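You operate a simulated robot arm through the tools that you are given. There is no shell and no other tool. Be economical: measure what you need, move in short steps, check, and stop when the job is done.

The job below is to be done with a simulated robot arm. You get a single attempt, and the scene is never put back.

## Task
Scoop flour into the sieve, close the bin and sift it into the blue bowl.
Fine: white scoop, back on its rest; empty sieve onto the bench; no sugar. Set down upright: white scoop.
Where things are to end (x, y in the base frame): sieve within 60 mm of [420, -150].

It is judged by the outcome, as a careful person would: the job done as asked, and still so three seconds after it is handed in. It fails if anything else is knocked over, pushed out of place, dropped, spilled or broken.

## Robot
A 7-joint arm with a two-finger parallel gripper, fixed in place. Base frame: the origin is at the foot of the arm, x ahead of it, y to its left, z up; the work surface is at about z = 860. Lengths are in mm, angles in degrees, forces in N, time in s.
With the tool pointing down near the work surface it reaches from about 220 to 740 mm from the base axis. Its first joint turns from -166.0 to 166.0 degrees. Payload 1.57 kg.
The tool frame sits at the grasp point between the pads (the TCP): z along the fingers, y along the line on which they close. The tips reach 30 mm beyond it. The gripper opens to 110 mm. The fingers are 24 mm wide and 12 mm thick; the gripper's body (48 by 112 mm) begins 78 mm behind the TCP.
Orientation is that of the tool frame in the base frame, as a unit quaternion [w, x, y, z]. With the fingers straight down and closing along the base's y, the tool's x points along the base's -x, its y along +y and its z along -z.

## Interface
- The arm moves only by the tool play_rows. Its argument "motion" is a list of rows, each a list of 7 numbers: the shift along the tool's x, y, z in cm, then the turn, a rotation vector about the tool's x, y, z in degrees, then the closure in counts, from 0 (fully open) to 255 (shut). In form: [[dx, dy, dz, rx, ry, rz, grip], ...]. A call has 1 to 12 rows; each row shifts and turns the commanded pose from where the row before left it, along the tool's axes as they then stand. Rows are played at 5 a second. More than 50 mm and 8.6 degrees between two rows, or a gripper value outside its range, and nothing of the call is played. Where a pose cannot be reached the arm comes as near as it can. A force on the tool above 40 N (or 10 N above the force at the start of the call, whichever is more), or a blocked arm, ends the call early, and 0.2 s more pass. Each finger travels about 45 mm/s and halts on what it meets, pressing with about 43 N; the grip force reading is that of the motor and also rises with nothing between the fingers. The clock runs only during rows and for 0.2 s after the last one: add rows that do not move to give the fingers time. The reply holds the time, the measured pose of the TCP, the force on the tool along the base axes, the opening and the grip force, in the units named above and with some noise, with the torque about the TCP (base axes, N m) and any sound that the robot's microphone picked up.
- Cameras (640 x 400 px; columns grow to the right, rows downward): "scene" is fixed at [400.5, 648.9, 1668.4]; the picture's right is [-0.99, -0.11, 0.00], its down [-0.08, 0.74, -0.66] and it looks along [0.07, -0.66, -0.75] (base axes); focal length 286 px, centre (320, 200). "wrist" rides on the gripper at [70, 16, -141] in the tool frame; the picture's right is [-0.23, 0.97, 0.00], its down [-0.85, -0.20, -0.48] and it looks along [-0.47, -0.11, 0.88] (tool axes); focal length 222 px, centre (320, 200). There is no depth. A picture from a camera that has moved, and an enlarged one, comes with that camera's place and axes in the base frame and with its lens.
- camera(camera): a new picture of that camera. It takes no simulated time.
- slide_trunk(by): slides the trunk up (or, below 0, down) by that many mm; the arm rides with it, the base frame stays. It gives what a move gives, with no picture.
- close_up(camera, box): a new picture of the part [left, top, right, bottom] of that camera's present view, enlarged. It takes no simulated time.
- hand_in(): hands the job in; it is judged then, once.

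Go step by step. Nothing tells you positions but the pictures and the camera data: compare them with the known pose of the tool, close in by small moves and look again before you grip or let go. The budget is 120 turns and 64 pictures, counting those below and the enlarged ones. Unless the task says otherwise, let go and move clear before handing in, and close with one line.

The tools are called after "Call:" as name(argument=value, ...) on one line, values as JSON. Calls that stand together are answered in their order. play_rows: Moves the arm, as the interface text tells. Its arguments: {"type":"object","properties":{"motion":{"type":"array","items":{"type":"array","items":{"type":"number"}}}},"required":["motion"]} The other tools are called the same way: slide_trunk (by) slides the trunk up or down; camera (camera) takes a picture; close_up (camera, box) takes an enlarged picture of a part of a camera's view; hand_in () hands the job in.

At the start:

```text
t: 0.0
ee_pos: [461.8, -29.7, 1310.4]
tool_rot: [0.0, 0.0, 1.0, 0.0]
contact_force: [0.4, -0.3, -0.2]
ft_torque: [0.02, 0.0, 0.01]
finger_gap: 109.8
grip_force: 0.1
trunk travel left (down, up): [-525.0, 65.0]
```

scene: 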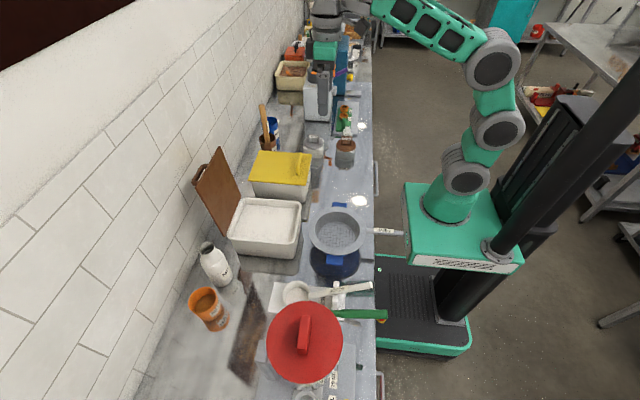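
wrist: 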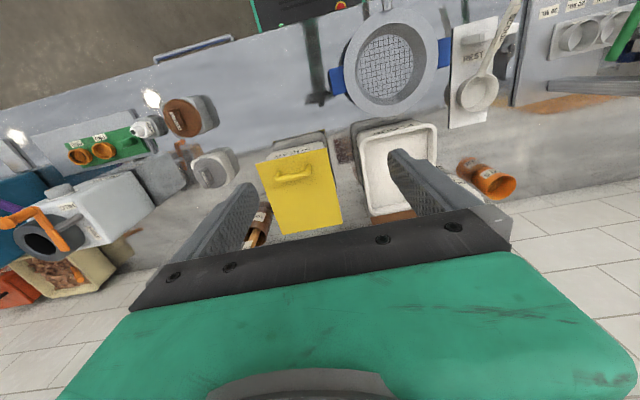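

I see a sieve on a blue bowl, a white scoop on a rest, an open white bin and a bin with a yellow lid. I'll look closer to read the labels.

Call:
close_up(camera="scene", box=[180, 130, 400, 270])

Call:
close_up(camera="scene", box=[200, 260, 400, 400])

Call:
close_up(camera="wrist", box=[240, 0, 540, 240])

```text
2.86 times, centred on (290, 200) of scene
camera zoom: at [400.5, 648.9, 1668.4], right [-0.99, -0.11, 0.0], down [-0.08, 0.74, -0.66], along [0.07, -0.66, -0.75], focal length 816 px, centre (406, 200)
```

zoom: 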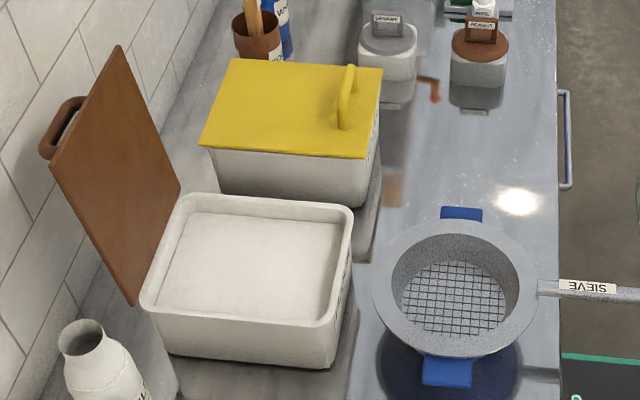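

```text
2.86 times, centred on (300, 330) of scene
camera zoom: at [400.5, 648.9, 1668.4], right [-0.99, -0.11, 0.0], down [-0.08, 0.74, -0.66], along [0.07, -0.66, -0.75], focal length 816 px, centre (377, -171)
```

zoom: 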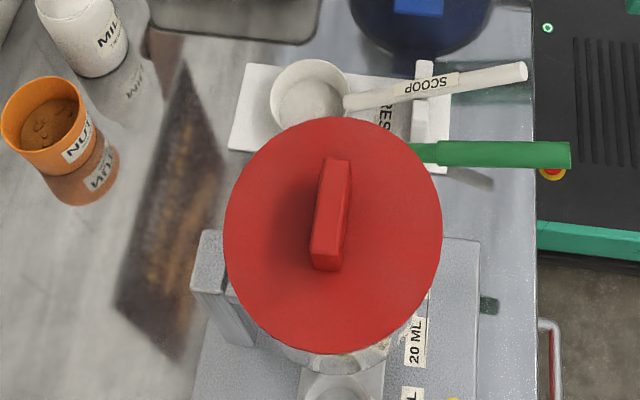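

```text
1.67 times, centred on (390, 120) of wrist
camera zoom: at [393.0, -14.3, 1452.8], right [0.23, 0.97, 0.0], down [0.85, -0.2, 0.48], along [0.47, -0.11, -0.88], focal length 370 px, centre (203, 333)
```

zoom: 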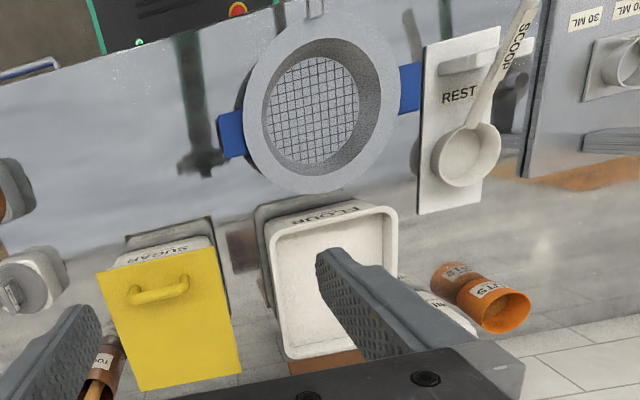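

The open FLOUR bin is centred near (620,130), rim z≈960, with its brown lid hinged at the back. SUGAR is the yellow bin. The sieve is on the bowl near (405,127), and the scoop cup is near (505,322). I'll move above the scoop to see it better.

Call:
play_rows(motion=[[0.9, 4.0, 2.2, 0, 0, 0, 0], [0.9, 4.0, 2.2, 0, 0, 0, 0], [0.9, 4.0, 2.2, 0, 0, 0, 0], [0.9, 4.0, 2.2, 0, 0, 0, 0], [0.9, 4.0, 2.2, 0, 0, 0, 0], [0.9, 4.0, 2.2, 0, 0, 0, 0], [0.9, 4.0, 2.2, 0, 0, 0, 0], [0, 4.0, 0, 0, 0, 0, 0]])

Call:
camera(camera="wrist")

Call:
camera(camera="scene")

```text
t: 1.8
ee_pos: [398.9, 289.9, 1156.1]
tool_rot: [0.0, 0.0, 1.0, 0.0]
contact_force: [0.0, -0.6, -0.1]
ft_torque: [-0.01, -0.01, -0.04]
finger_gap: 110.3
grip_force: 0.0
trunk travel left (down, up): [-525.0, 65.0]
```

```text
58 pictures are left
camera wrist: at [328.7, 306.7, 1298.2], right [0.23, 0.97, 0.0], down [0.85, -0.2, 0.48], along [0.47, -0.11, -0.88], focal length 222 px, centre (320, 200)
```

wrist: 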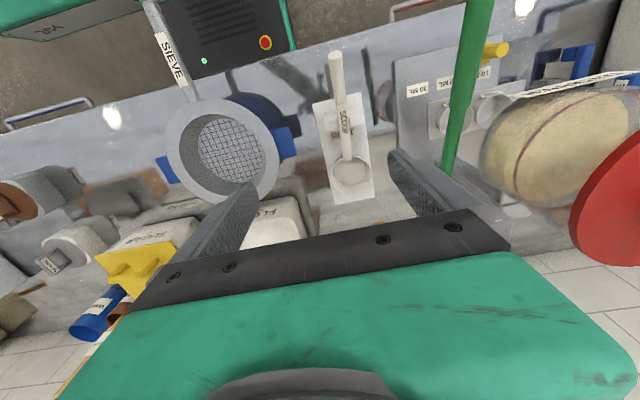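

```text
57 pictures are left
```

scene: 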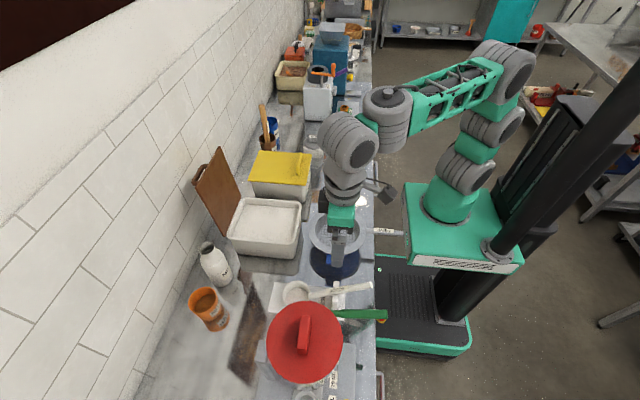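

Looking more closely at the scoop and the neighbouring green handle.

Call:
close_up(camera="wrist", box=[290, 20, 450, 210])

Call:
close_up(camera="wrist", box=[400, 0, 640, 240])

```text
2.11 times, centred on (370, 115) of wrist
camera zoom: at [328.7, 306.7, 1298.2], right [0.23, 0.97, 0.0], down [0.85, -0.2, 0.48], along [0.47, -0.11, -0.88], focal length 468 px, centre (215, 379)
```

zoom: 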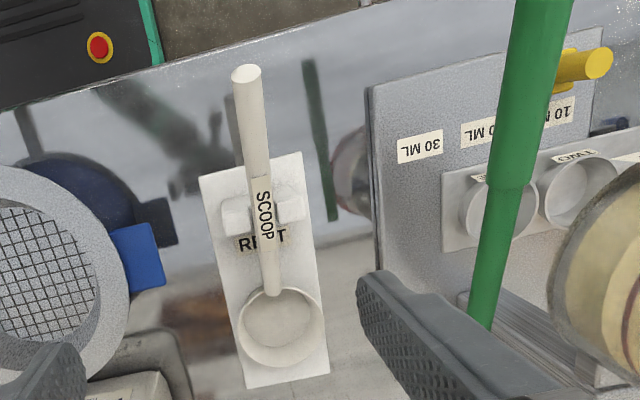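

```text
1.67 times, centred on (520, 120) of wrist
camera zoom: at [328.7, 306.7, 1298.2], right [0.23, 0.97, 0.0], down [0.85, -0.2, 0.48], along [0.47, -0.11, -0.88], focal length 370 px, centre (-13, 333)
```

zoom: 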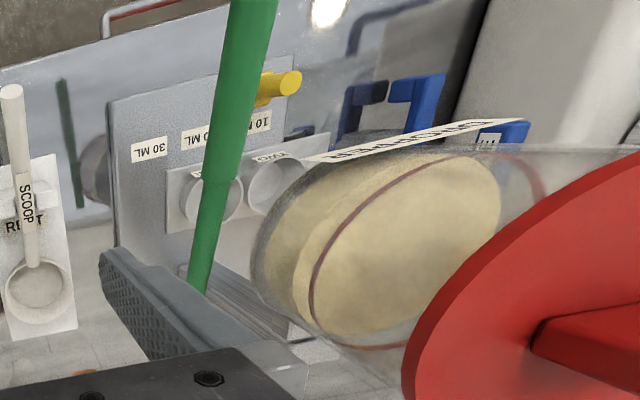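

The handle rises from the cup (≈(502,325,900)) to its tip near (309,326,1009), leaning in a notch at x≈389. I'll come down above the handle with a half-open gripper, keeping clear of the green rod at y≈428.

Call:
play_rows(motion=[[1.8, 1.2, 2.0, 0, 0, 0, 60], [1.8, 1.2, 2.0, 0, 0, 0, 100], [1.8, 1.2, 2.0, 0, 0, 0, 116], [0, 0, 3, 0, 0, 0, 116], [0, 0, 3, 0, 0, 0, 116], [0, 0, 0, 0, 0, 0, 116]])

Call:
camera(camera="wrist")

Call:
close_up(camera="scene", box=[250, 200, 410, 330])

```text
t: 3.2
ee_pos: [344.3, 326.6, 1038.1]
tool_rot: [0.0, 0.0, 1.0, 0.0]
contact_force: [0.2, -0.2, 0.2]
ft_torque: [0.0, 0.03, 0.04]
finger_gap: 59.9
grip_force: 0.0
trunk travel left (down, up): [-525.0, 65.0]
```

```text
54 pictures are left
camera wrist: at [275.5, 343.1, 1179.6], right [0.23, 0.97, 0.0], down [0.85, -0.2, 0.48], along [0.47, -0.11, -0.88], focal length 222 px, centre (320, 200)
```

wrist: 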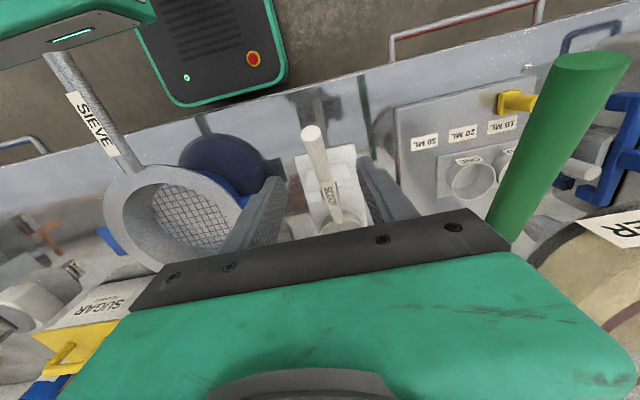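

```text
3.08 times, centred on (330, 265) of scene
camera zoom: at [400.5, 648.9, 1668.4], right [-0.99, -0.11, 0.0], down [-0.08, 0.74, -0.66], along [0.07, -0.66, -0.75], focal length 879 px, centre (289, 0)
```

zoom: 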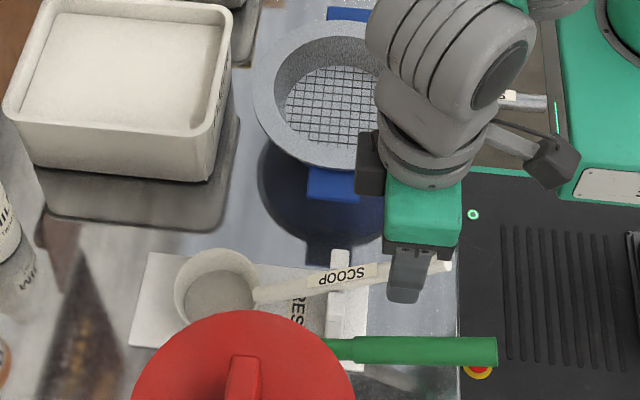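

The handle lies centred between the fingers. I'll descend onto it and grip.

Call:
play_rows(motion=[[0, 0.05, 1.8, 0, 0, 0, 116], [0, 0, 1.8, 0, 0, 0, 116], [0, 0, 1.7, 0, 0, 0, 116], [0, 0, 0, 0, 0, 0, 180], [0, 0, 0, 0, 0, 0, 255], [0, 0, 0, 0, 0, 0, 255], [0, 0, 0, 0, 0, 0, 255], [0, 0, 0, 0, 0, 0, 255]])

Call:
close_up(camera="wrist", box=[200, 60, 460, 260])

```text
t: 5.0
ee_pos: [345.9, 326.8, 985.2]
tool_rot: [0.0, -0.001, 1.0, 0.0]
contact_force: [-0.3, -1.3, 0.3]
ft_torque: [0.04, 0.03, 0.01]
finger_gap: 14.0
grip_force: 29.9
trunk travel left (down, up): [-525.0, 65.0]
```

```text
2.00 times, centred on (330, 160) of wrist
camera zoom: at [276.1, 342.9, 1126.8], right [0.23, 0.97, 0.0], down [0.85, -0.2, 0.48], along [0.47, -0.11, -0.88], focal length 444 px, centre (300, 280)
```

zoom: 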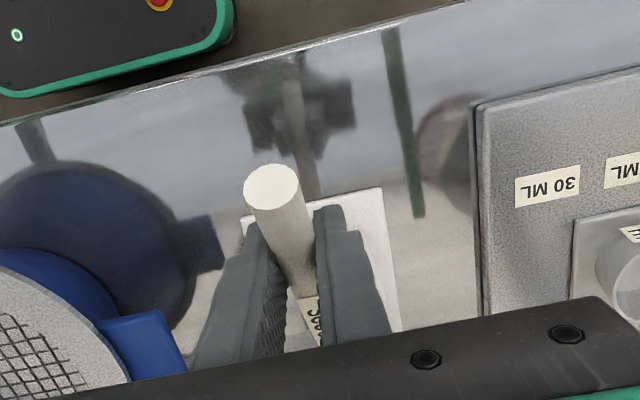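

The handle is gripped (14 mm gap). I'll lift straight up.

Call:
play_rows(motion=[[0, 0, -1.0, 0, 0, 0, 255], [0, 0, -2, 0, 0, 0, 255], [0, 0, -3, 0, 0, 0, 255], [0, 0, -3, 0, 0, 0, 255], [0, 0, -3, 0, 0, 0, 255], [0, 0, -2, 0, 0, 0, 255], [0, 0, 0, 0, 0, 0, 255]])

Call:
close_up(camera="scene", box=[200, 170, 420, 340])

Call:
camera(camera="wrist")

```text
t: 6.6
ee_pos: [347.2, 324.9, 1124.1]
tool_rot: [0.0, 0.0, 1.0, -0.001]
contact_force: [0.9, 0.3, -0.2]
ft_torque: [-0.03, -0.01, 0.03]
finger_gap: 0.0
grip_force: 21.3
trunk travel left (down, up): [-525.0, 65.0]
```

```text
2.35 times, centred on (310, 255) of scene
camera zoom: at [400.5, 648.9, 1668.4], right [-0.99, -0.11, 0.0], down [-0.08, 0.74, -0.66], along [0.07, -0.66, -0.75], focal length 672 px, centre (344, 71)
```

zoom: 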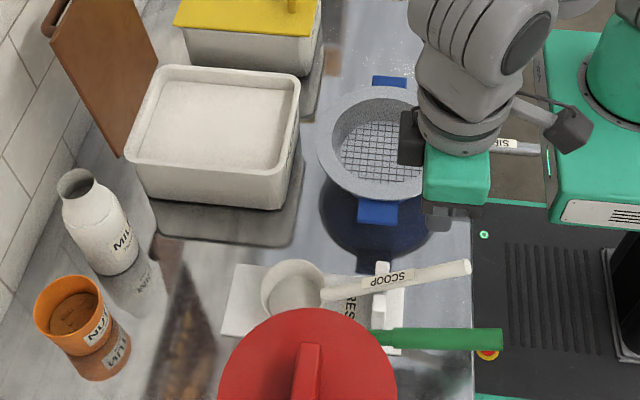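

```text
50 pictures are left
camera wrist: at [277.1, 341.6, 1265.3], right [0.23, 0.97, 0.0], down [0.85, -0.2, 0.48], along [0.47, -0.11, -0.88], focal length 222 px, centre (320, 200)
```

wrist: 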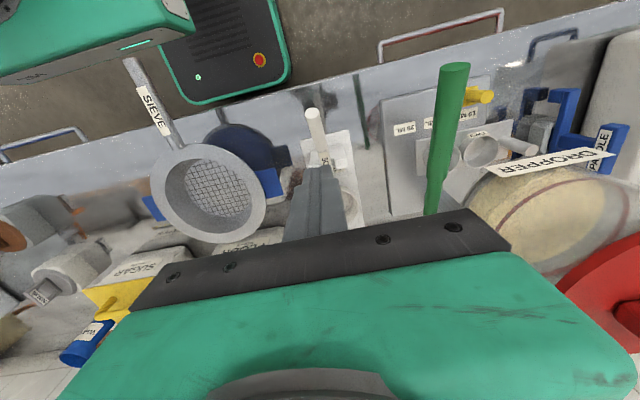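

The scoop slipped from the fingers and still lies on its rest, apparently undisturbed. I'll grip again deeper and nearer the cup, and lift slowly.

Call:
play_rows(motion=[[-0.6, 0.1, 2, 0, 0, 0, 116], [-0.6, 0, 3, 0, 0, 0, 116], [0, 0, 3, 0, 0, 0, 116], [0, 0, 3, 0, 0, 0, 116], [0, 0, 2.5, 0, 0, 0, 116], [0, 0, 1.2, 0, 0, 0, 116], [0, 0, 0.9, 0, 0, 0, 116], [0, 0, 0, 0, 0, 0, 116]])

Call:
close_up(camera="wrist", box=[200, 60, 460, 260])

Call:
close_up(camera="scene", box=[270, 240, 390, 315])

```text
t: 8.4
ee_pos: [357.1, 326.4, 967.3]
tool_rot: [0.0, 0.0, 1.0, 0.0]
contact_force: [0.1, -0.3, 0.4]
ft_torque: [0.02, -0.01, 0.02]
finger_gap: 59.9
grip_force: 0.1
trunk travel left (down, up): [-525.0, 65.0]
```

```text
2.00 times, centred on (330, 160) of wrist
camera zoom: at [287.9, 343.1, 1108.6], right [0.23, 0.97, 0.0], down [0.85, -0.2, 0.48], along [0.47, -0.11, -0.88], focal length 444 px, centre (300, 280)
```

zoom: 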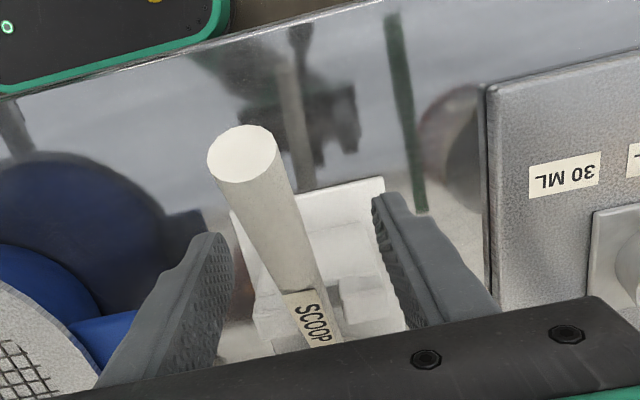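

```text
5.33 times, centred on (330, 278) of scene
camera zoom: at [400.5, 648.9, 1668.4], right [-0.99, -0.11, 0.0], down [-0.08, 0.74, -0.66], along [0.07, -0.66, -0.75], focal length 1523 px, centre (267, -213)
```

zoom: 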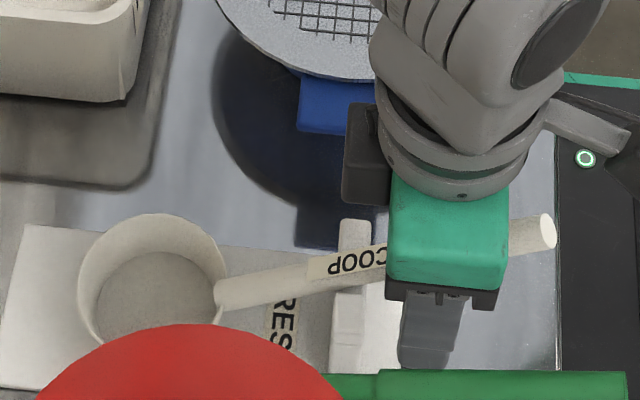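

The handle axis is about at (357,322,965), so I'll shift 4 mm in −y, close, and lift a little as a test.

Call:
play_rows(motion=[[0, -0.4, 0.2, 0, 0, 0, 116], [0, 0, 0, 0, 0, 0, 180], [0, 0, 0, 0, 0, 0, 255], [0, 0, 0, 0, 0, 0, 255], [0, 0, 0, 0, 0, 0, 255], [0, 0, 0, 0, 0, 0, 255], [0, 0, 0, 0, 0, 0, 255], [0, 0, 0, 0, 0, 0, 255]])

Call:
play_rows(motion=[[0, 0, -0.4, 0, 0, 0, 255], [0, 0, -0.4, 0, 0, 0, 255], [0, 0, -0.4, 0, 0, 0, 255], [0, 0, -0.4, 0, 0, 0, 255], [0, 0, -0.4, 0, 0, 0, 255], [0, 0, 0, 0, 0, 0, 255]])

Call:
close_up(camera="scene", box=[270, 240, 390, 315])

```text
t: 10.2
ee_pos: [358.5, 322.1, 964.5]
tool_rot: [-0.001, 0.0, 1.0, 0.0]
contact_force: [-0.4, 0.5, 0.1]
ft_torque: [0.02, 0.02, -0.02]
finger_gap: 14.2
grip_force: 30.4
trunk travel left (down, up): [-525.0, 65.0]
```

```text
t: 11.6
ee_pos: [357.2, 321.6, 987.4]
tool_rot: [0.0, 0.0, 1.0, 0.0]
contact_force: [-0.1, 0.6, 0.3]
ft_torque: [0.01, 0.09, 0.01]
finger_gap: 13.9
grip_force: 30.5
trunk travel left (down, up): [-525.0, 65.0]
```

```text
5.33 times, centred on (330, 278) of scene
camera zoom: at [400.5, 648.9, 1668.4], right [-0.99, -0.11, 0.0], down [-0.08, 0.74, -0.66], along [0.07, -0.66, -0.75], focal length 1523 px, centre (267, -213)
```

zoom: 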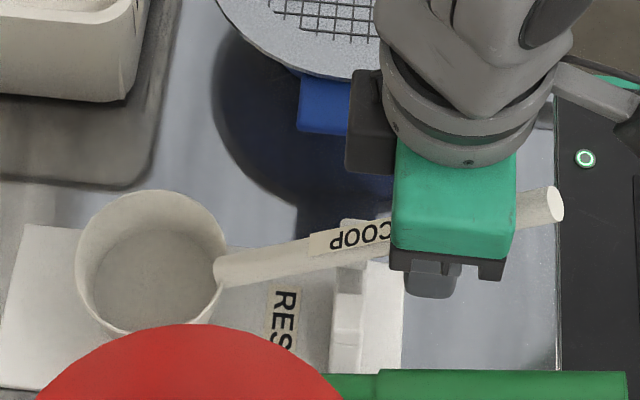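

The scoop is held and clear of its rest. I'll lift higher, then carry it over the flour bin.

Call:
play_rows(motion=[[0, 0, -2, 0, 0, 0, 255], [0, 0, -2.5, 0, 0, 0, 255], [0, 0, -3, 0, 0, 0, 255], [0, 0, -3, 0, 0, 0, 255], [0, 0, -2.5, 0, 0, 0, 255], [0, 0, -1, 0, 0, 0, 255], [0, 0, 0, 0, 0, 0, 255]])

Call:
play_rows(motion=[[-0.5, -1, 0, 0, 0, 0, 255], [-0.9, -2, 0, 0, 0, 0, 255], [-0.9, -2, 0, 0, 0, 0, 255], [-0.9, -2, 0, 0, 0, 0, 255], [-0.9, -2, 0, 0, 0, 0, 255], [-0.9, -2, 0, 0, 0, 0, 255], [-0.9, -2, 0, 0, 0, 0, 255], [-0.9, -2, 0, 0, 0, 0, 255], [-0.9, -2, 0, 0, 0, 0, 255], [-0.9, -2, 0, 0, 0, 0, 255], [-0.4, -1, 0, 0, 0, 0, 255], [0, 0, 0, 0, 0, 0, 255]])

Call:
camera(camera="scene")

Call:
camera(camera="wrist")

```text
t: 13.2
ee_pos: [357.3, 323.8, 1127.8]
tool_rot: [0.0, 0.0, 1.0, 0.0]
contact_force: [0.7, 0.6, -1.4]
ft_torque: [0.0, 0.07, -0.03]
finger_gap: 14.0
grip_force: 30.1
trunk travel left (down, up): [-525.0, 65.0]
```

```text
t: 15.8
ee_pos: [447.7, 121.9, 1126.3]
tool_rot: [-0.001, 0.0, 1.0, 0.001]
contact_force: [-0.3, -0.4, -1.0]
ft_torque: [0.01, 0.11, -0.01]
finger_gap: 14.1
grip_force: 30.2
trunk travel left (down, up): [-525.0, 65.0]
```

```text
46 pictures are left
```

scene: 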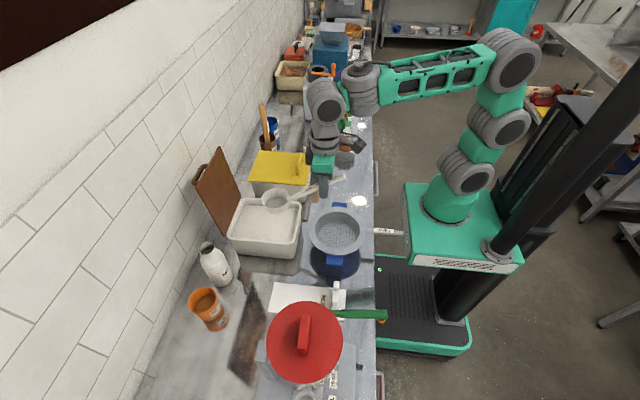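

```text
45 pictures are left
camera wrist: at [378.8, 138.6, 1267.9], right [0.23, 0.97, 0.0], down [0.86, -0.2, 0.48], along [0.47, -0.11, -0.88], focal length 222 px, centre (320, 200)
```

wrist: 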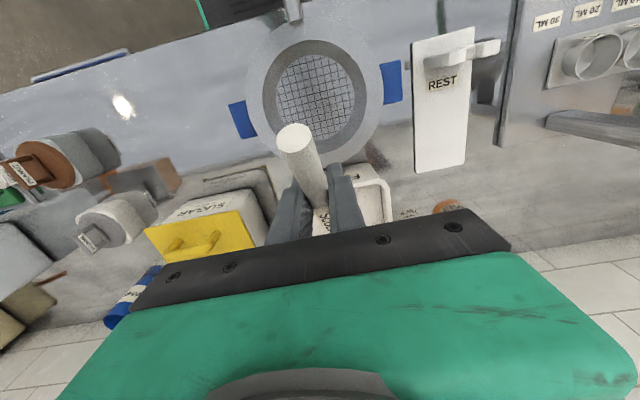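

Enlarging the cup over the bin to judge the scoop's attitude and the flour level.

Call:
close_up(camera="scene", box=[220, 170, 350, 270])

```text
4.00 times, centred on (285, 220) of scene
camera zoom: at [400.5, 648.9, 1668.4], right [-0.99, -0.11, 0.0], down [-0.08, 0.74, -0.66], along [0.07, -0.66, -0.75], focal length 1142 px, centre (460, 120)
```

zoom: 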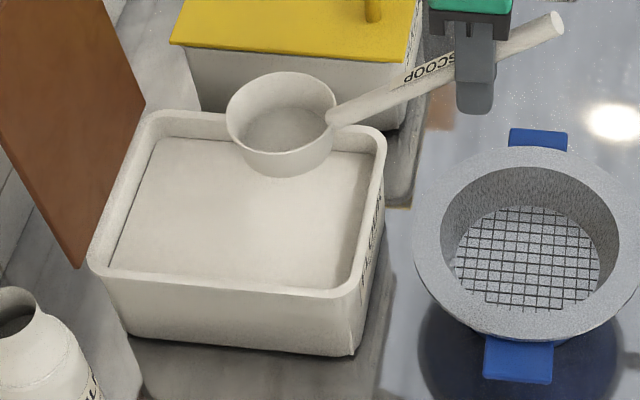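

The cup is level above the flour (surface ≈ z 932). I'll pitch the scoop 40° nose-down in the air, keeping the cup over the bin.

Call:
play_rows(motion=[[-1.33, 0, -0.81, 0, 8, 0, 255], [-1.43, 0, -0.99, 0, 8, 0, 255], [-1.61, 0, -1.07, 0, 8, 0, 255], [-1.68, 0, -1.12, 0, 8, 0, 255], [-1.79, 0, -1.23, 0, 8, 0, 255], [0, 0, 0, 0, 0, 0, 255]])

Call:
close_up(camera="scene", box=[220, 150, 350, 270])

```text
t: 17.1
ee_pos: [519.4, 108.3, 1133.7]
tool_rot: [-0.26, 0.006, 0.965, -0.031]
contact_force: [1.3, 7.9, -22.8]
ft_torque: [-1.85, 0.63, 0.12]
finger_gap: 14.1
grip_force: 29.9
out of reach, approached as far as the arm can: row 2, 3, 5
trunk travel left (down, up): [-525.0, 65.0]
stopped in row 6: the force on the tool passed its limit at 64 N (the readings are from after the stop); the commanded pose is now the measured one
```

```text
3.33 times, centred on (285, 210) of scene
camera zoom: at [400.5, 648.9, 1668.4], right [-0.99, -0.11, 0.0], down [-0.08, 0.74, -0.66], along [0.07, -0.66, -0.75], focal length 952 px, centre (437, 167)
```

zoom: 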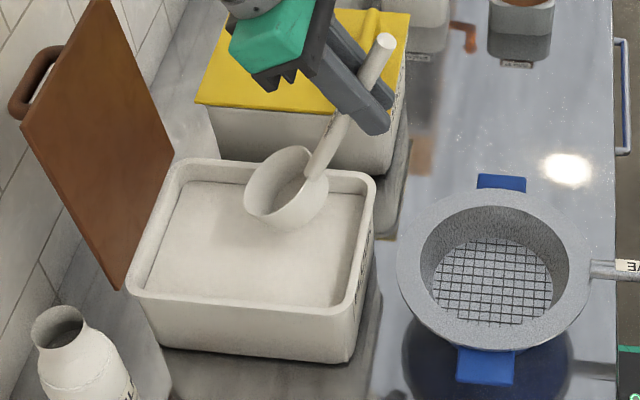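

The arm hit its limits and met a force. I'll see what it touched.

Call:
camera(camera="scene")

Call:
camera(camera="wrist")

```text
42 pictures are left
```

scene: 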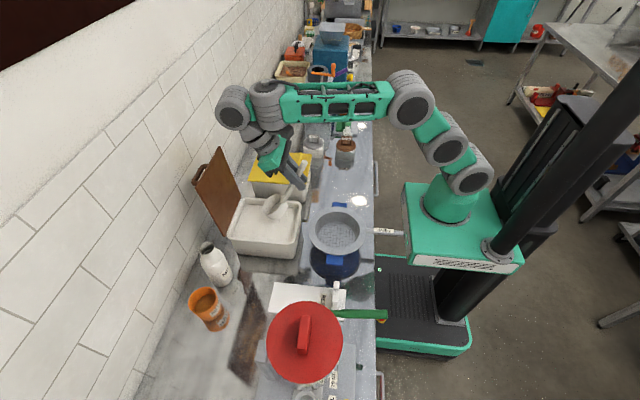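

```text
41 pictures are left
camera wrist: at [530.2, 134.5, 1289.1], right [0.19, 0.97, -0.18], down [0.98, -0.19, 0.0], along [-0.04, -0.17, -0.98], focal length 222 px, centre (320, 200)
```

wrist: 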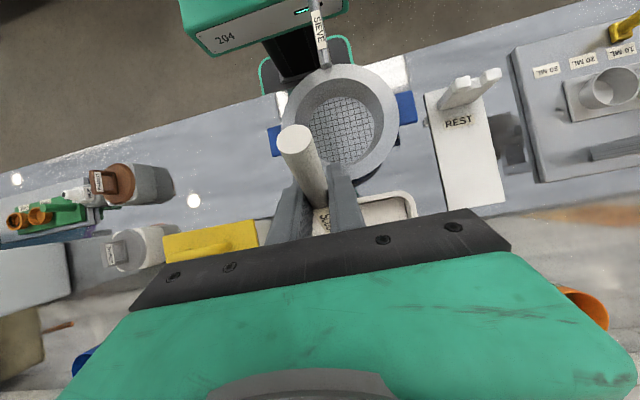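

The outstretched wrist seems to be by the wall, so pitching forward here won't work. I'll go back to the level pose and scoop sideways instead, by rolling about the handle.

Call:
play_rows(motion=[[1.81, 0.34, 0.47, -0.9, -7.55, -0.18, 255], [1.85, 0.34, 0.23, -0.9, -7.55, -0.18, 255], [1.87, 0.34, 0, -0.9, -7.55, -0.18, 255], [1.85, 0.34, -0.26, -0.9, -7.55, -0.18, 255], [0, 0, 0, 0, 0, 0, 255]])

Call:
close_up(camera="scene", box=[180, 140, 380, 270])

```text
t: 18.3
ee_pos: [469.0, 121.0, 1152.4]
tool_rot: [-0.031, -0.001, 1.0, -0.002]
contact_force: [-0.5, -0.7, -0.5]
ft_torque: [0.01, 0.04, -0.02]
finger_gap: 14.1
grip_force: 30.6
out of reach, approached as far as the arm can: row 3, 4
trunk travel left (down, up): [-525.0, 65.0]
```

```text
3.08 times, centred on (280, 205) of scene
camera zoom: at [400.5, 648.9, 1668.4], right [-0.99, -0.11, 0.0], down [-0.08, 0.74, -0.66], along [0.07, -0.66, -0.75], focal length 879 px, centre (443, 185)
```

zoom: 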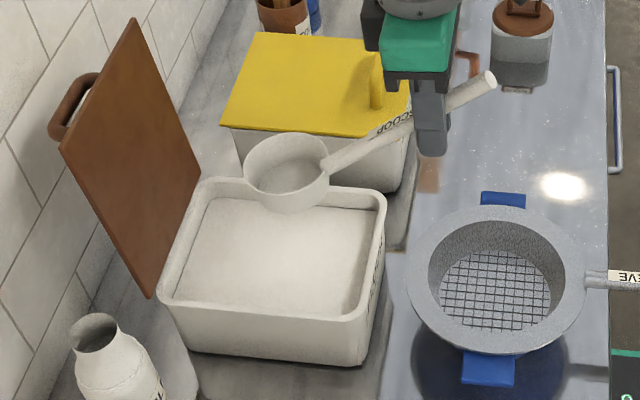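

Nothing looks disturbed, and the scoop is still held. Next I roll 32° (mouth toward −y) high above the bin while moving the cup to about (638,130).

Call:
play_rows(motion=[[-0.735, -0.75, 0.5, -8, 0, 0, 255], [-0.735, -0.81, 0.39, -8, 0, 0, 255], [-0.735, -0.86, 0.27, -8, 0, 0, 255], [-0.735, -0.89, 0.15, -8, 0, 0, 255], [0, 0, 0, 0, 0, 0, 255]])

Call:
close_up(camera="scene", box=[180, 140, 380, 270])

```text
t: 19.5
ee_pos: [496.8, 94.7, 1132.5]
tool_rot: [-0.021, 0.008, 0.976, 0.216]
contact_force: [0.1, 0.3, -0.8]
ft_torque: [-0.01, 0.08, 0.01]
finger_gap: 13.6
grip_force: 30.3
out of reach, approached as far as the arm can: row 4
trunk travel left (down, up): [-525.0, 65.0]
```

```text
3.08 times, centred on (280, 205) of scene
camera zoom: at [400.5, 648.9, 1668.4], right [-0.99, -0.11, 0.0], down [-0.08, 0.74, -0.66], along [0.07, -0.66, -0.75], focal length 879 px, centre (443, 185)
```

zoom: 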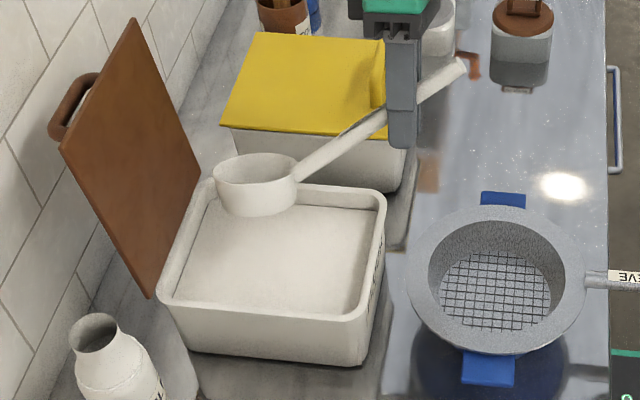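

It reached a 25° roll, with the cup over the flour. I'll descend to just above the surface and try a little more roll there.

Call:
play_rows(motion=[[0, -0.95, 2.04, 0, 0, 0, 255], [0, -0.95, 2.04, 0, 0, 0, 255], [0, -0.95, 2.04, 0, 0, 0, 255], [0, -0.95, 2.04, 0, 0, 0, 255], [0, -0.4, 0.15, -5, 0, 0, 255], [0, -0.4, 0.15, -5, 0, 0, 255], [0, 0, 0, 0, 0, 0, 255]])

Call:
close_up(camera="scene", box=[180, 140, 380, 270])

```text
t: 21.1
ee_pos: [492.4, 77.2, 1085.8]
tool_rot: [-0.025, 0.008, 0.976, 0.215]
contact_force: [0.0, 1.1, -0.4]
ft_torque: [-0.04, 0.06, 0.04]
finger_gap: 14.1
grip_force: 30.5
out of reach, approached as far as the arm can: row 2, 3, 4, 5, 6
trunk travel left (down, up): [-525.0, 65.0]
```

```text
3.08 times, centred on (280, 205) of scene
camera zoom: at [400.5, 648.9, 1668.4], right [-0.99, -0.11, 0.0], down [-0.08, 0.74, -0.66], along [0.07, -0.66, -0.75], focal length 879 px, centre (443, 185)
```

zoom: 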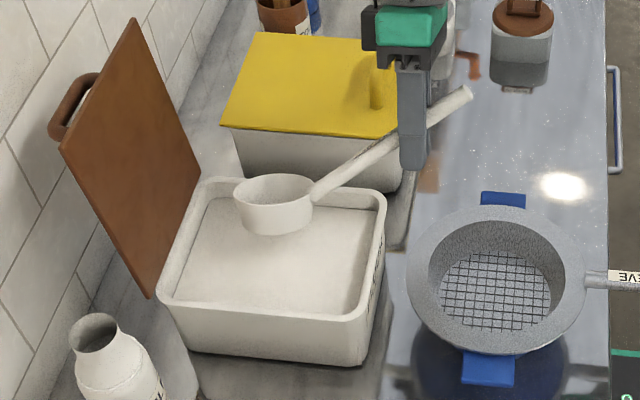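

The arm says this is out of reach; I need to see its configuration.

Call:
close_up(camera="scene", box=[200, 20, 580, 260])

```text
1.67 times, centred on (390, 140) of scene
camera zoom: at [400.5, 648.9, 1668.4], right [-0.99, -0.11, 0.0], down [-0.08, 0.74, -0.66], along [0.07, -0.66, -0.75], focal length 476 px, centre (203, 300)
```

zoom: 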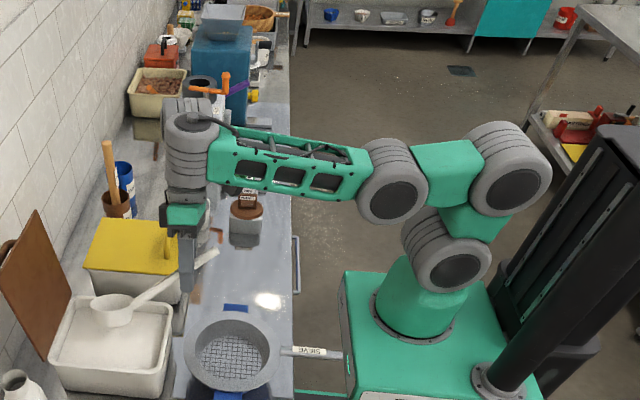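

The posture is near a joint limit, but the trunk can lower the arm without changing it. I'll shift the cup slightly toward +y, then slide the trunk down part-way.

Call:
play_rows(motion=[[-0.2, 1.0, 0.46, 0, 0, 0, 255], [-0.2, 1.0, 0.46, 0, 0, 0, 255], [0, 0, 0, 0, 0, 0, 255]])

Call:
slide_trunk(by=-40)

Call:
close_up(camera="scene", box=[210, 160, 350, 270])

```text
t: 21.9
ee_pos: [496.3, 95.9, 1090.6]
tool_rot: [-0.027, 0.007, 0.976, 0.214]
contact_force: [0.4, -0.1, -1.2]
ft_torque: [-0.04, 0.08, 0.0]
finger_gap: 13.7
grip_force: 30.5
out of reach, approached as far as the arm can: row 2
trunk travel left (down, up): [-525.0, 65.0]
```

```text
t: 22.7
ee_pos: [495.7, 95.1, 1050.5]
tool_rot: [-0.028, 0.007, 0.976, 0.214]
contact_force: [-0.1, 0.4, 0.1]
ft_torque: [-0.06, 0.04, 0.02]
finger_gap: 14.2
grip_force: 30.4
trunk travel left (down, up): [-485.0, 105.0]
```

```text
3.64 times, centred on (280, 215) of scene
camera zoom: at [400.5, 648.9, 1668.4], right [-0.99, -0.11, 0.0], down [-0.08, 0.74, -0.66], along [0.07, -0.66, -0.75], focal length 1038 px, centre (466, 146)
```

zoom: 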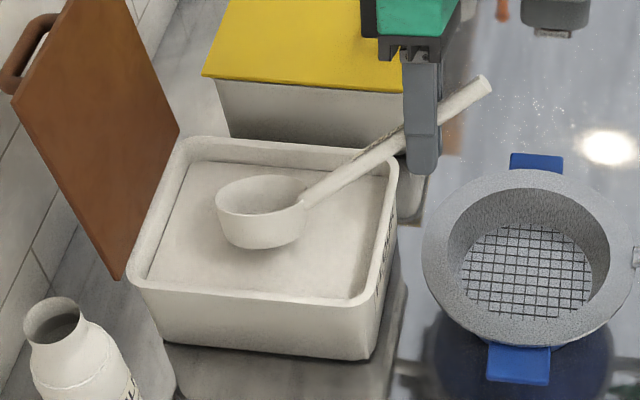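

The cup is centred over the flour. I'll lower the trunk another 45 mm so the lip dips in.

Call:
slide_trunk(by=-45)

Call:
close_up(camera="scene", box=[210, 160, 350, 270])

```text
t: 23.6
ee_pos: [496.0, 96.5, 1006.9]
tool_rot: [-0.028, 0.007, 0.977, 0.213]
contact_force: [0.1, 0.5, -2.5]
ft_torque: [-0.03, 0.07, 0.0]
finger_gap: 13.8
grip_force: 30.5
trunk travel left (down, up): [-440.0, 150.0]
```

```text
3.64 times, centred on (280, 215) of scene
camera zoom: at [400.5, 648.9, 1668.4], right [-0.99, -0.11, 0.0], down [-0.08, 0.74, -0.66], along [0.07, -0.66, -0.75], focal length 1038 px, centre (466, 146)
```

zoom: 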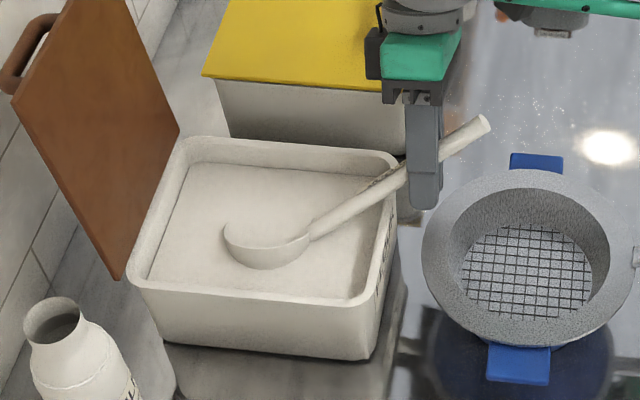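

The lip is under the flour. I'll drag the cup toward −y and roll it back level in the flour.

Call:
play_rows(motion=[[0, -0.6, -0.28, 0, 0, 0, 255], [0, -0.6, -0.28, 0, 0, 0, 255], [0, -0.6, -0.28, 0, 0, 0, 255], [0, 0.92, -0.23, 6.25, 0, 0, 255], [0, 0.9, -0.22, 6.25, 0, 0, 255], [0, 0.88, -0.26, 6.25, 0, 0, 255], [0, 0.83, -0.25, 6.25, 0, 0, 255], [0, 0, 0, 0, 0, 0, 255]])

Call:
close_up(camera="scene", box=[210, 160, 350, 270])

```text
t: 25.4
ee_pos: [496.0, 108.3, 1024.4]
tool_rot: [-0.029, 0.002, 1.0, -0.003]
contact_force: [0.3, -0.5, -1.1]
ft_torque: [-0.03, 0.16, -0.02]
finger_gap: 14.2
grip_force: 30.1
trunk travel left (down, up): [-440.0, 150.0]
```

```text
3.64 times, centred on (280, 215) of scene
camera zoom: at [400.5, 648.9, 1668.4], right [-0.99, -0.11, 0.0], down [-0.08, 0.74, -0.66], along [0.07, -0.66, -0.75], focal length 1038 px, centre (466, 146)
```

zoom: 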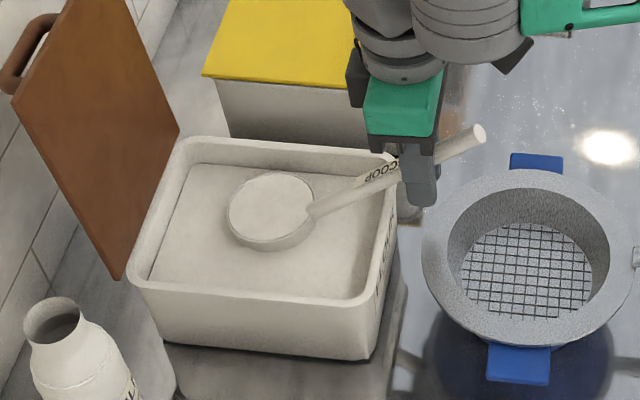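

The cup came up full. I'll raise it with the trunk and check.

Call:
slide_trunk(by=110)

Call:
close_up(camera="scene", box=[210, 130, 400, 270])

```text
t: 26.8
ee_pos: [496.8, 107.9, 1134.5]
tool_rot: [-0.029, 0.002, 1.0, -0.002]
contact_force: [0.0, -0.2, -1.8]
ft_torque: [-0.03, 0.15, -0.01]
finger_gap: 14.2
grip_force: 30.6
trunk travel left (down, up): [-550.0, 40.0]
```

```text
2.86 times, centred on (305, 200) of scene
camera zoom: at [400.5, 648.9, 1668.4], right [-0.99, -0.11, 0.0], down [-0.08, 0.74, -0.66], along [0.07, -0.66, -0.75], focal length 816 px, centre (363, 200)
```

zoom: 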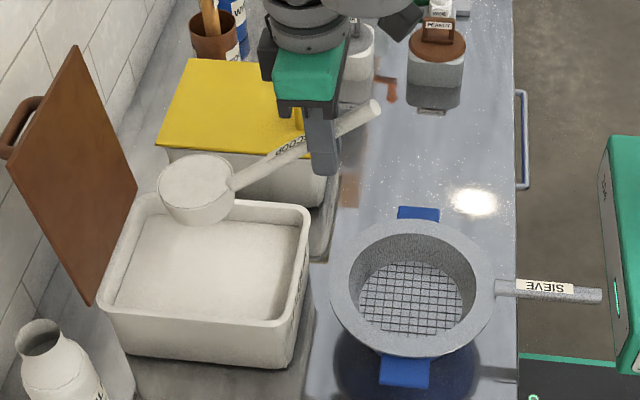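

Full cup, nothing spilled. I'll carry it gently back in −x until the cup is over the sieve.

Call:
play_rows(motion=[[1.0, 0, 0, 0, 0, 0, 255], [2.0, 0.1, 0, 0, 0, 0, 255], [2.4, 0.1, 0, 0, 0, 0, 255], [2.5, 0.1, 0.1, 0, 0, 0, 255], [2.5, 0.1, 0.2, 0, 0, 0, 255], [2.5, 0.1, 0.2, 0, 0, 0, 255], [2.5, 0.1, 0.2, 0, 0, 0, 255], [2.5, 0.1, 0.2, 0, 0, 0, 255], [2.2, 0.1, 0.2, 0, 0, 0, 255], [1.8, 0.1, 0.2, 0, 0, 0, 255], [1.0, 0, 0, 0, 0, 0, 255], [0, 0, 0, 0, 0, 0, 255]])

Call:
camera(camera="scene")

```text
t: 29.4
ee_pos: [265.6, 120.5, 1123.1]
tool_rot: [-0.044, -0.005, 0.999, -0.018]
contact_force: [0.9, 0.1, -0.5]
ft_torque: [0.02, 0.14, 0.01]
finger_gap: 14.1
grip_force: 30.6
trunk travel left (down, up): [-550.0, 40.0]
```

```text
32 pictures are left
```

scene: 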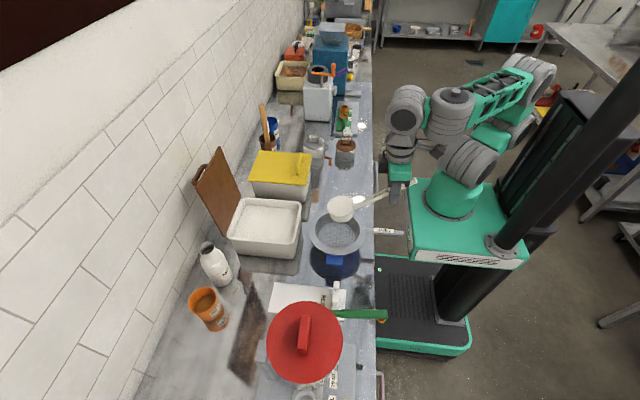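

The full cup is above the sieve. I'll begin rolling it (mouth toward −y) and check at 40°.

Call:
play_rows(motion=[[0, -0.92, 0.48, -8, 0, 0, 255], [0, -0.72, 0.43, -8, 0, 0, 255], [0, -0.77, 0.47, -8, 0, 0, 255], [0, -0.83, 0.51, -8, 0, 0, 255], [0, -0.89, 0.54, -8, 0, 0, 255], [0, 0, 0, 0, 0, 0, 255]])

Call:
close_up(camera="scene", box=[270, 120, 460, 280])

```text
t: 30.0
ee_pos: [234.2, 142.4, 1128.9]
tool_rot: [-0.056, -0.115, 0.986, 0.105]
contact_force: [0.9, -0.2, -1.4]
ft_torque: [-0.02, 0.11, 0.02]
finger_gap: 14.1
grip_force: 30.6
out of reach, approached as far as the arm can: row 2, 3
trunk travel left (down, up): [-550.0, 40.0]
stopped in row 3: the arm was blocked; the commanded pose is now the measured one
```

```text
2.50 times, centred on (365, 200) of scene
camera zoom: at [400.5, 648.9, 1668.4], right [-0.99, -0.11, 0.0], down [-0.08, 0.74, -0.66], along [0.07, -0.66, -0.75], focal length 714 px, centre (208, 200)
```

zoom: 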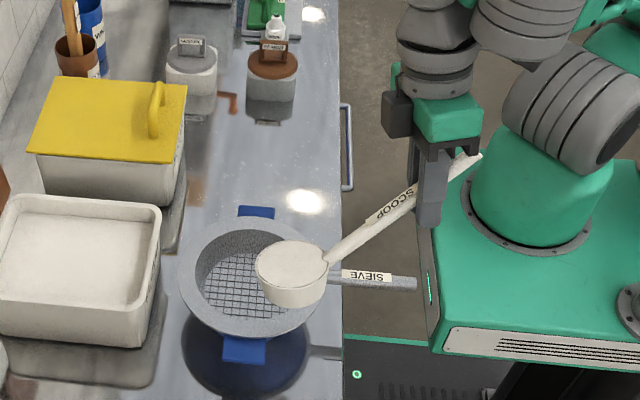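

The arm gets blocked too close to its own base. I'll restore the orientation, then swing the grip around the cup toward −y so the scoop points +y with more room.

Call:
play_rows(motion=[[-2.0, -0.8, 0, 4, -2, 4.4, 255], [-2.2, -1.0, 0, 4, -2, 4.4, 255], [-2.2, -1.2, 0, 4, -2, 4.4, 255], [0, 0, 0, 0, 0, 0, 255]])

```text
t: 31.0
ee_pos: [300.6, 129.7, 1127.6]
tool_rot: [0.004, -0.011, 1.0, 0.007]
contact_force: [-0.4, -0.3, -1.1]
ft_torque: [0.02, 0.15, 0.0]
finger_gap: 14.0
grip_force: 30.3
trunk travel left (down, up): [-550.0, 40.0]
```

Level again. I'll orbit the grip about the cup, with the scoop yawing toward +y.

Call:
play_rows(motion=[[0.22, -2.0, 0, 0, 0, -8, 255], [0.22, -1.95, 0, 0, 0, -8, 255], [0.21, -1.9, 0, 0, 0, -8, 255], [0.19, -1.85, 0, 0, 0, -8, 255], [0.17, -1.81, 0, 0, 0, -8, 255], [0.14, -1.77, 0, 0, 0, -8, 255], [0.1, -1.73, 0, 0, 0, -8, 255], [0.06, -1.7, 0, 0, 0, -8, 255], [0, 0, 0, 0, 0, 0, 255]])

Call:
close_up(camera="scene", box=[250, 80, 500, 280])

```text
t: 31.7
ee_pos: [281.9, 127.2, 1116.3]
tool_rot: [-0.011, -0.229, 0.973, -0.004]
contact_force: [0.2, -0.4, -1.2]
ft_torque: [-0.08, 0.12, -0.02]
finger_gap: 13.9
grip_force: 30.0
trunk travel left (down, up): [-550.0, 40.0]
stopped in row 3: the arm was blocked; the commanded pose is now the measured one
```

```text
2.00 times, centred on (375, 180) of scene
camera zoom: at [400.5, 648.9, 1668.4], right [-0.99, -0.11, 0.0], down [-0.08, 0.74, -0.66], along [0.07, -0.66, -0.75], focal length 571 px, centre (210, 240)
```

zoom: 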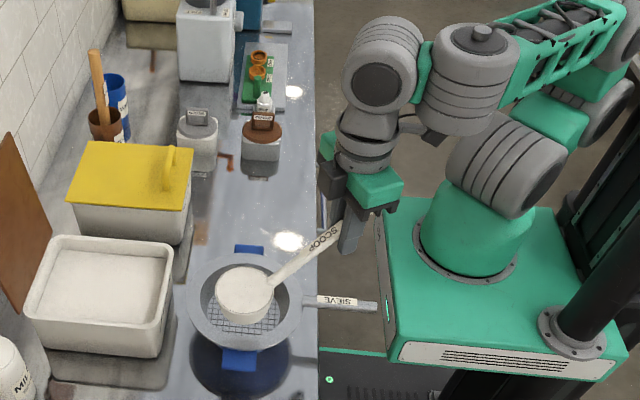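

The wrist bumps the arm's own shoulder here. I'll move outward first, then yaw there.

Call:
play_rows(motion=[[-1.0, -1.3, -0.2, 0, 0, 0, 255], [-1.7, -2.3, -0.3, 0, 0, 0, 255], [-1.7, -2.3, -0.3, 0, 0, 0, 255], [-1.7, -2.3, -0.2, 0, 0, 0, 255], [-1.7, -2.3, -0.2, 0, 0, 0, 255], [-0.5, -0.6, 0, 0, 0, -8, 255], [0, 0, 0, 0, 0, -8, 255], [0, 0, 0, 0, 0, -8, 255], [0, 0, 0, 0, 0, -8, 255], [0, 0, 0, 0, 0, 0, 255]])

Call:
close_up(camera="scene", box=[230, 60, 550, 280])

```text
t: 32.3
ee_pos: [294.1, 156.0, 1134.3]
tool_rot: [-0.001, -0.33, 0.944, 0.0]
contact_force: [-0.7, -0.3, -1.1]
ft_torque: [-0.06, 0.1, 0.0]
finger_gap: 14.1
grip_force: 29.8
trunk travel left (down, up): [-550.0, 40.0]
stopped in row 3: the arm was blocked; the commanded pose is now the measured one
```

```text
1.82 times, centred on (390, 170) of scene
camera zoom: at [400.5, 648.9, 1668.4], right [-0.99, -0.11, 0.0], down [-0.08, 0.74, -0.66], along [0.07, -0.66, -0.75], focal length 519 px, centre (193, 254)
```

zoom: 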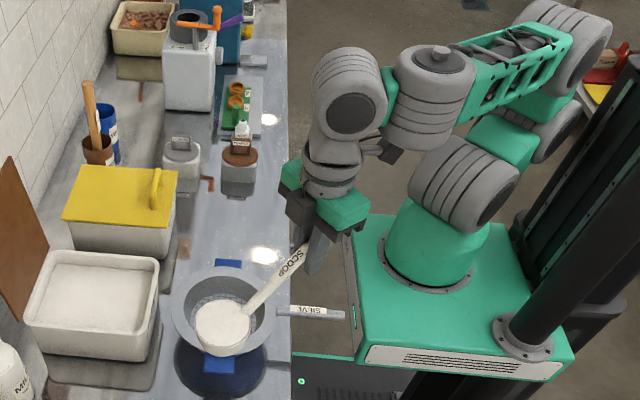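

Blocked again, so I'll back straight out in +x and up before turning.

Call:
play_rows(motion=[[-1.0, -0.8, -0.4, 0, 0, 0, 255], [-1.6, -1.25, -0.4, 0, 0, 0, 255], [-1.6, -1.25, -0.4, 0, 0, 0, 255], [-1.6, -1.25, -0.4, 0, 0, 0, 255], [-1.6, -1.25, -0.4, 0, 0, 0, 255], [0, 0, 0, 0, 0, 0, 255]])

```text
t: 33.7
ee_pos: [388.2, 152.8, 1151.1]
tool_rot: [-0.002, -0.328, 0.945, 0.001]
contact_force: [0.2, 0.0, -0.3]
ft_torque: [-0.1, 0.11, -0.03]
finger_gap: 14.0
grip_force: 30.2
trunk travel left (down, up): [-550.0, 40.0]
```

Free now. Next I slide to −y, then yaw.

Call:
play_rows(motion=[[1.2, -1.6, 0, 0, 0, 0, 255], [1.9, -2.4, 0, 0, 0, 0, 255], [1.9, -2.4, 0, 0, 0, 0, 255], [1.9, -2.4, 0, 0, 0, 0, 255], [1.9, -2.4, 0, 0, 0, 0, 255], [1.1, -1.4, 0, 0, 0, 0, 255], [0, 0, 0, 0, 0, -6, 255], [0, 0, 0, 0, 0, -8, 255], [0, 0, 0, 0, 0, -8, 255], [0, 0, 0, 0, 0, -8, 255], [0, 0, 0, 0, 0, -8, 255], [0, 0, 0, 0, 0, -8, 255]])

Call:
close_up(camera="scene", box=[230, 60, 550, 280])

```text
t: 34.6
ee_pos: [368.9, 136.8, 1117.5]
tool_rot: [-0.049, -0.42, 0.906, -0.002]
contact_force: [0.1, 0.0, -0.7]
ft_torque: [-0.11, 0.08, 0.0]
finger_gap: 14.1
grip_force: 30.2
trunk travel left (down, up): [-550.0, 40.0]
stopped in row 4: the arm was blocked; the commanded pose is now the measured one
```

```text
1.82 times, centred on (390, 170) of scene
camera zoom: at [400.5, 648.9, 1668.4], right [-0.99, -0.11, 0.0], down [-0.08, 0.74, -0.66], along [0.07, -0.66, -0.75], focal length 519 px, centre (193, 254)
```

zoom: 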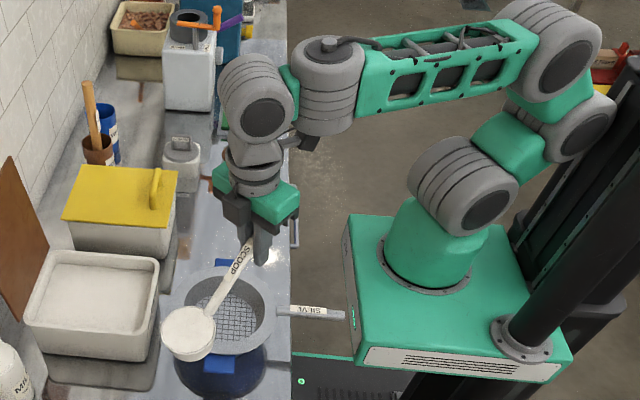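

Turning this way runs into the arm's limits. I'll turn the other way, with the scoop pointing −y and held from the +y side, so the tool can later tip forward, which is a natural pose. First back to yaw 0.

Call:
play_rows(motion=[[-1.53, 0.53, -0.4, 0, -0.9, 7.9, 255], [-1.44, 0.74, -0.4, 0, -0.9, 7.9, 255], [-1.32, 0.93, -0.4, 0, -0.9, 7.9, 255], [-1.18, 1.11, -0.4, 0, -0.9, 7.9, 255], [-1.01, 1.26, -0.4, 0, -0.9, 7.9, 255], [-0.83, 1.39, -0.4, 0, -0.9, 7.9, 255], [0, 0, 0, 0, 0, 0, 255]])

```text
t: 36.2
ee_pos: [400.2, 228.0, 1146.3]
tool_rot: [0.006, -0.016, 1.0, 0.003]
contact_force: [0.9, -0.1, -1.6]
ft_torque: [0.0, 0.16, 0.0]
finger_gap: 13.9
grip_force: 30.4
trunk travel left (down, up): [-550.0, 40.0]
```

Call:
play_rows(motion=[[0.01, 0.43, 0, 0, 0, 8, 255], [0.07, 0.42, 0, 0, 0, 8, 255], [0.13, 0.41, 0, 0, 0, 8, 255], [0.19, 0.39, 0, 0, 0, 8, 255], [0.24, 0.36, 0, 0, 0, 8, 255], [0.29, 0.32, 0, 0, 0, 8, 255], [0.33, 0.28, 0, 0, 0, 8, 255], [0.36, 0.23, 0, 0, 0, 8, 255], [0.39, 0.17, 0, 0, 0, 8, 255], [0.41, 0.12, 0, 0, 0, 8, 255], [0.43, 0.06, 0, 0, 0, 8, 255], [0, 0, 0, 0, 0, 0, 255]])

Call:
close_up(camera="scene", box=[230, 60, 550, 280])

```text
t: 38.8
ee_pos: [400.4, 273.4, 1147.8]
tool_rot: [0.003, 0.682, 0.731, 0.005]
contact_force: [-1.2, -0.6, -1.0]
ft_torque: [0.14, 0.03, 0.0]
finger_gap: 14.0
grip_force: 30.2
trunk travel left (down, up): [-550.0, 40.0]
```

```text
1.82 times, centred on (390, 170) of scene
camera zoom: at [400.5, 648.9, 1668.4], right [-0.99, -0.11, 0.0], down [-0.08, 0.74, -0.66], along [0.07, -0.66, -0.75], focal length 519 px, centre (193, 254)
```

zoom: 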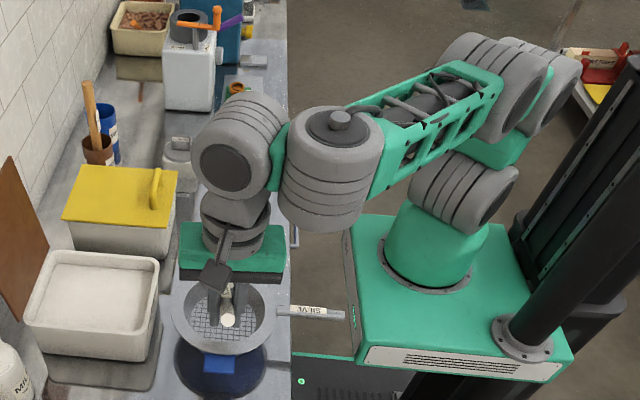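

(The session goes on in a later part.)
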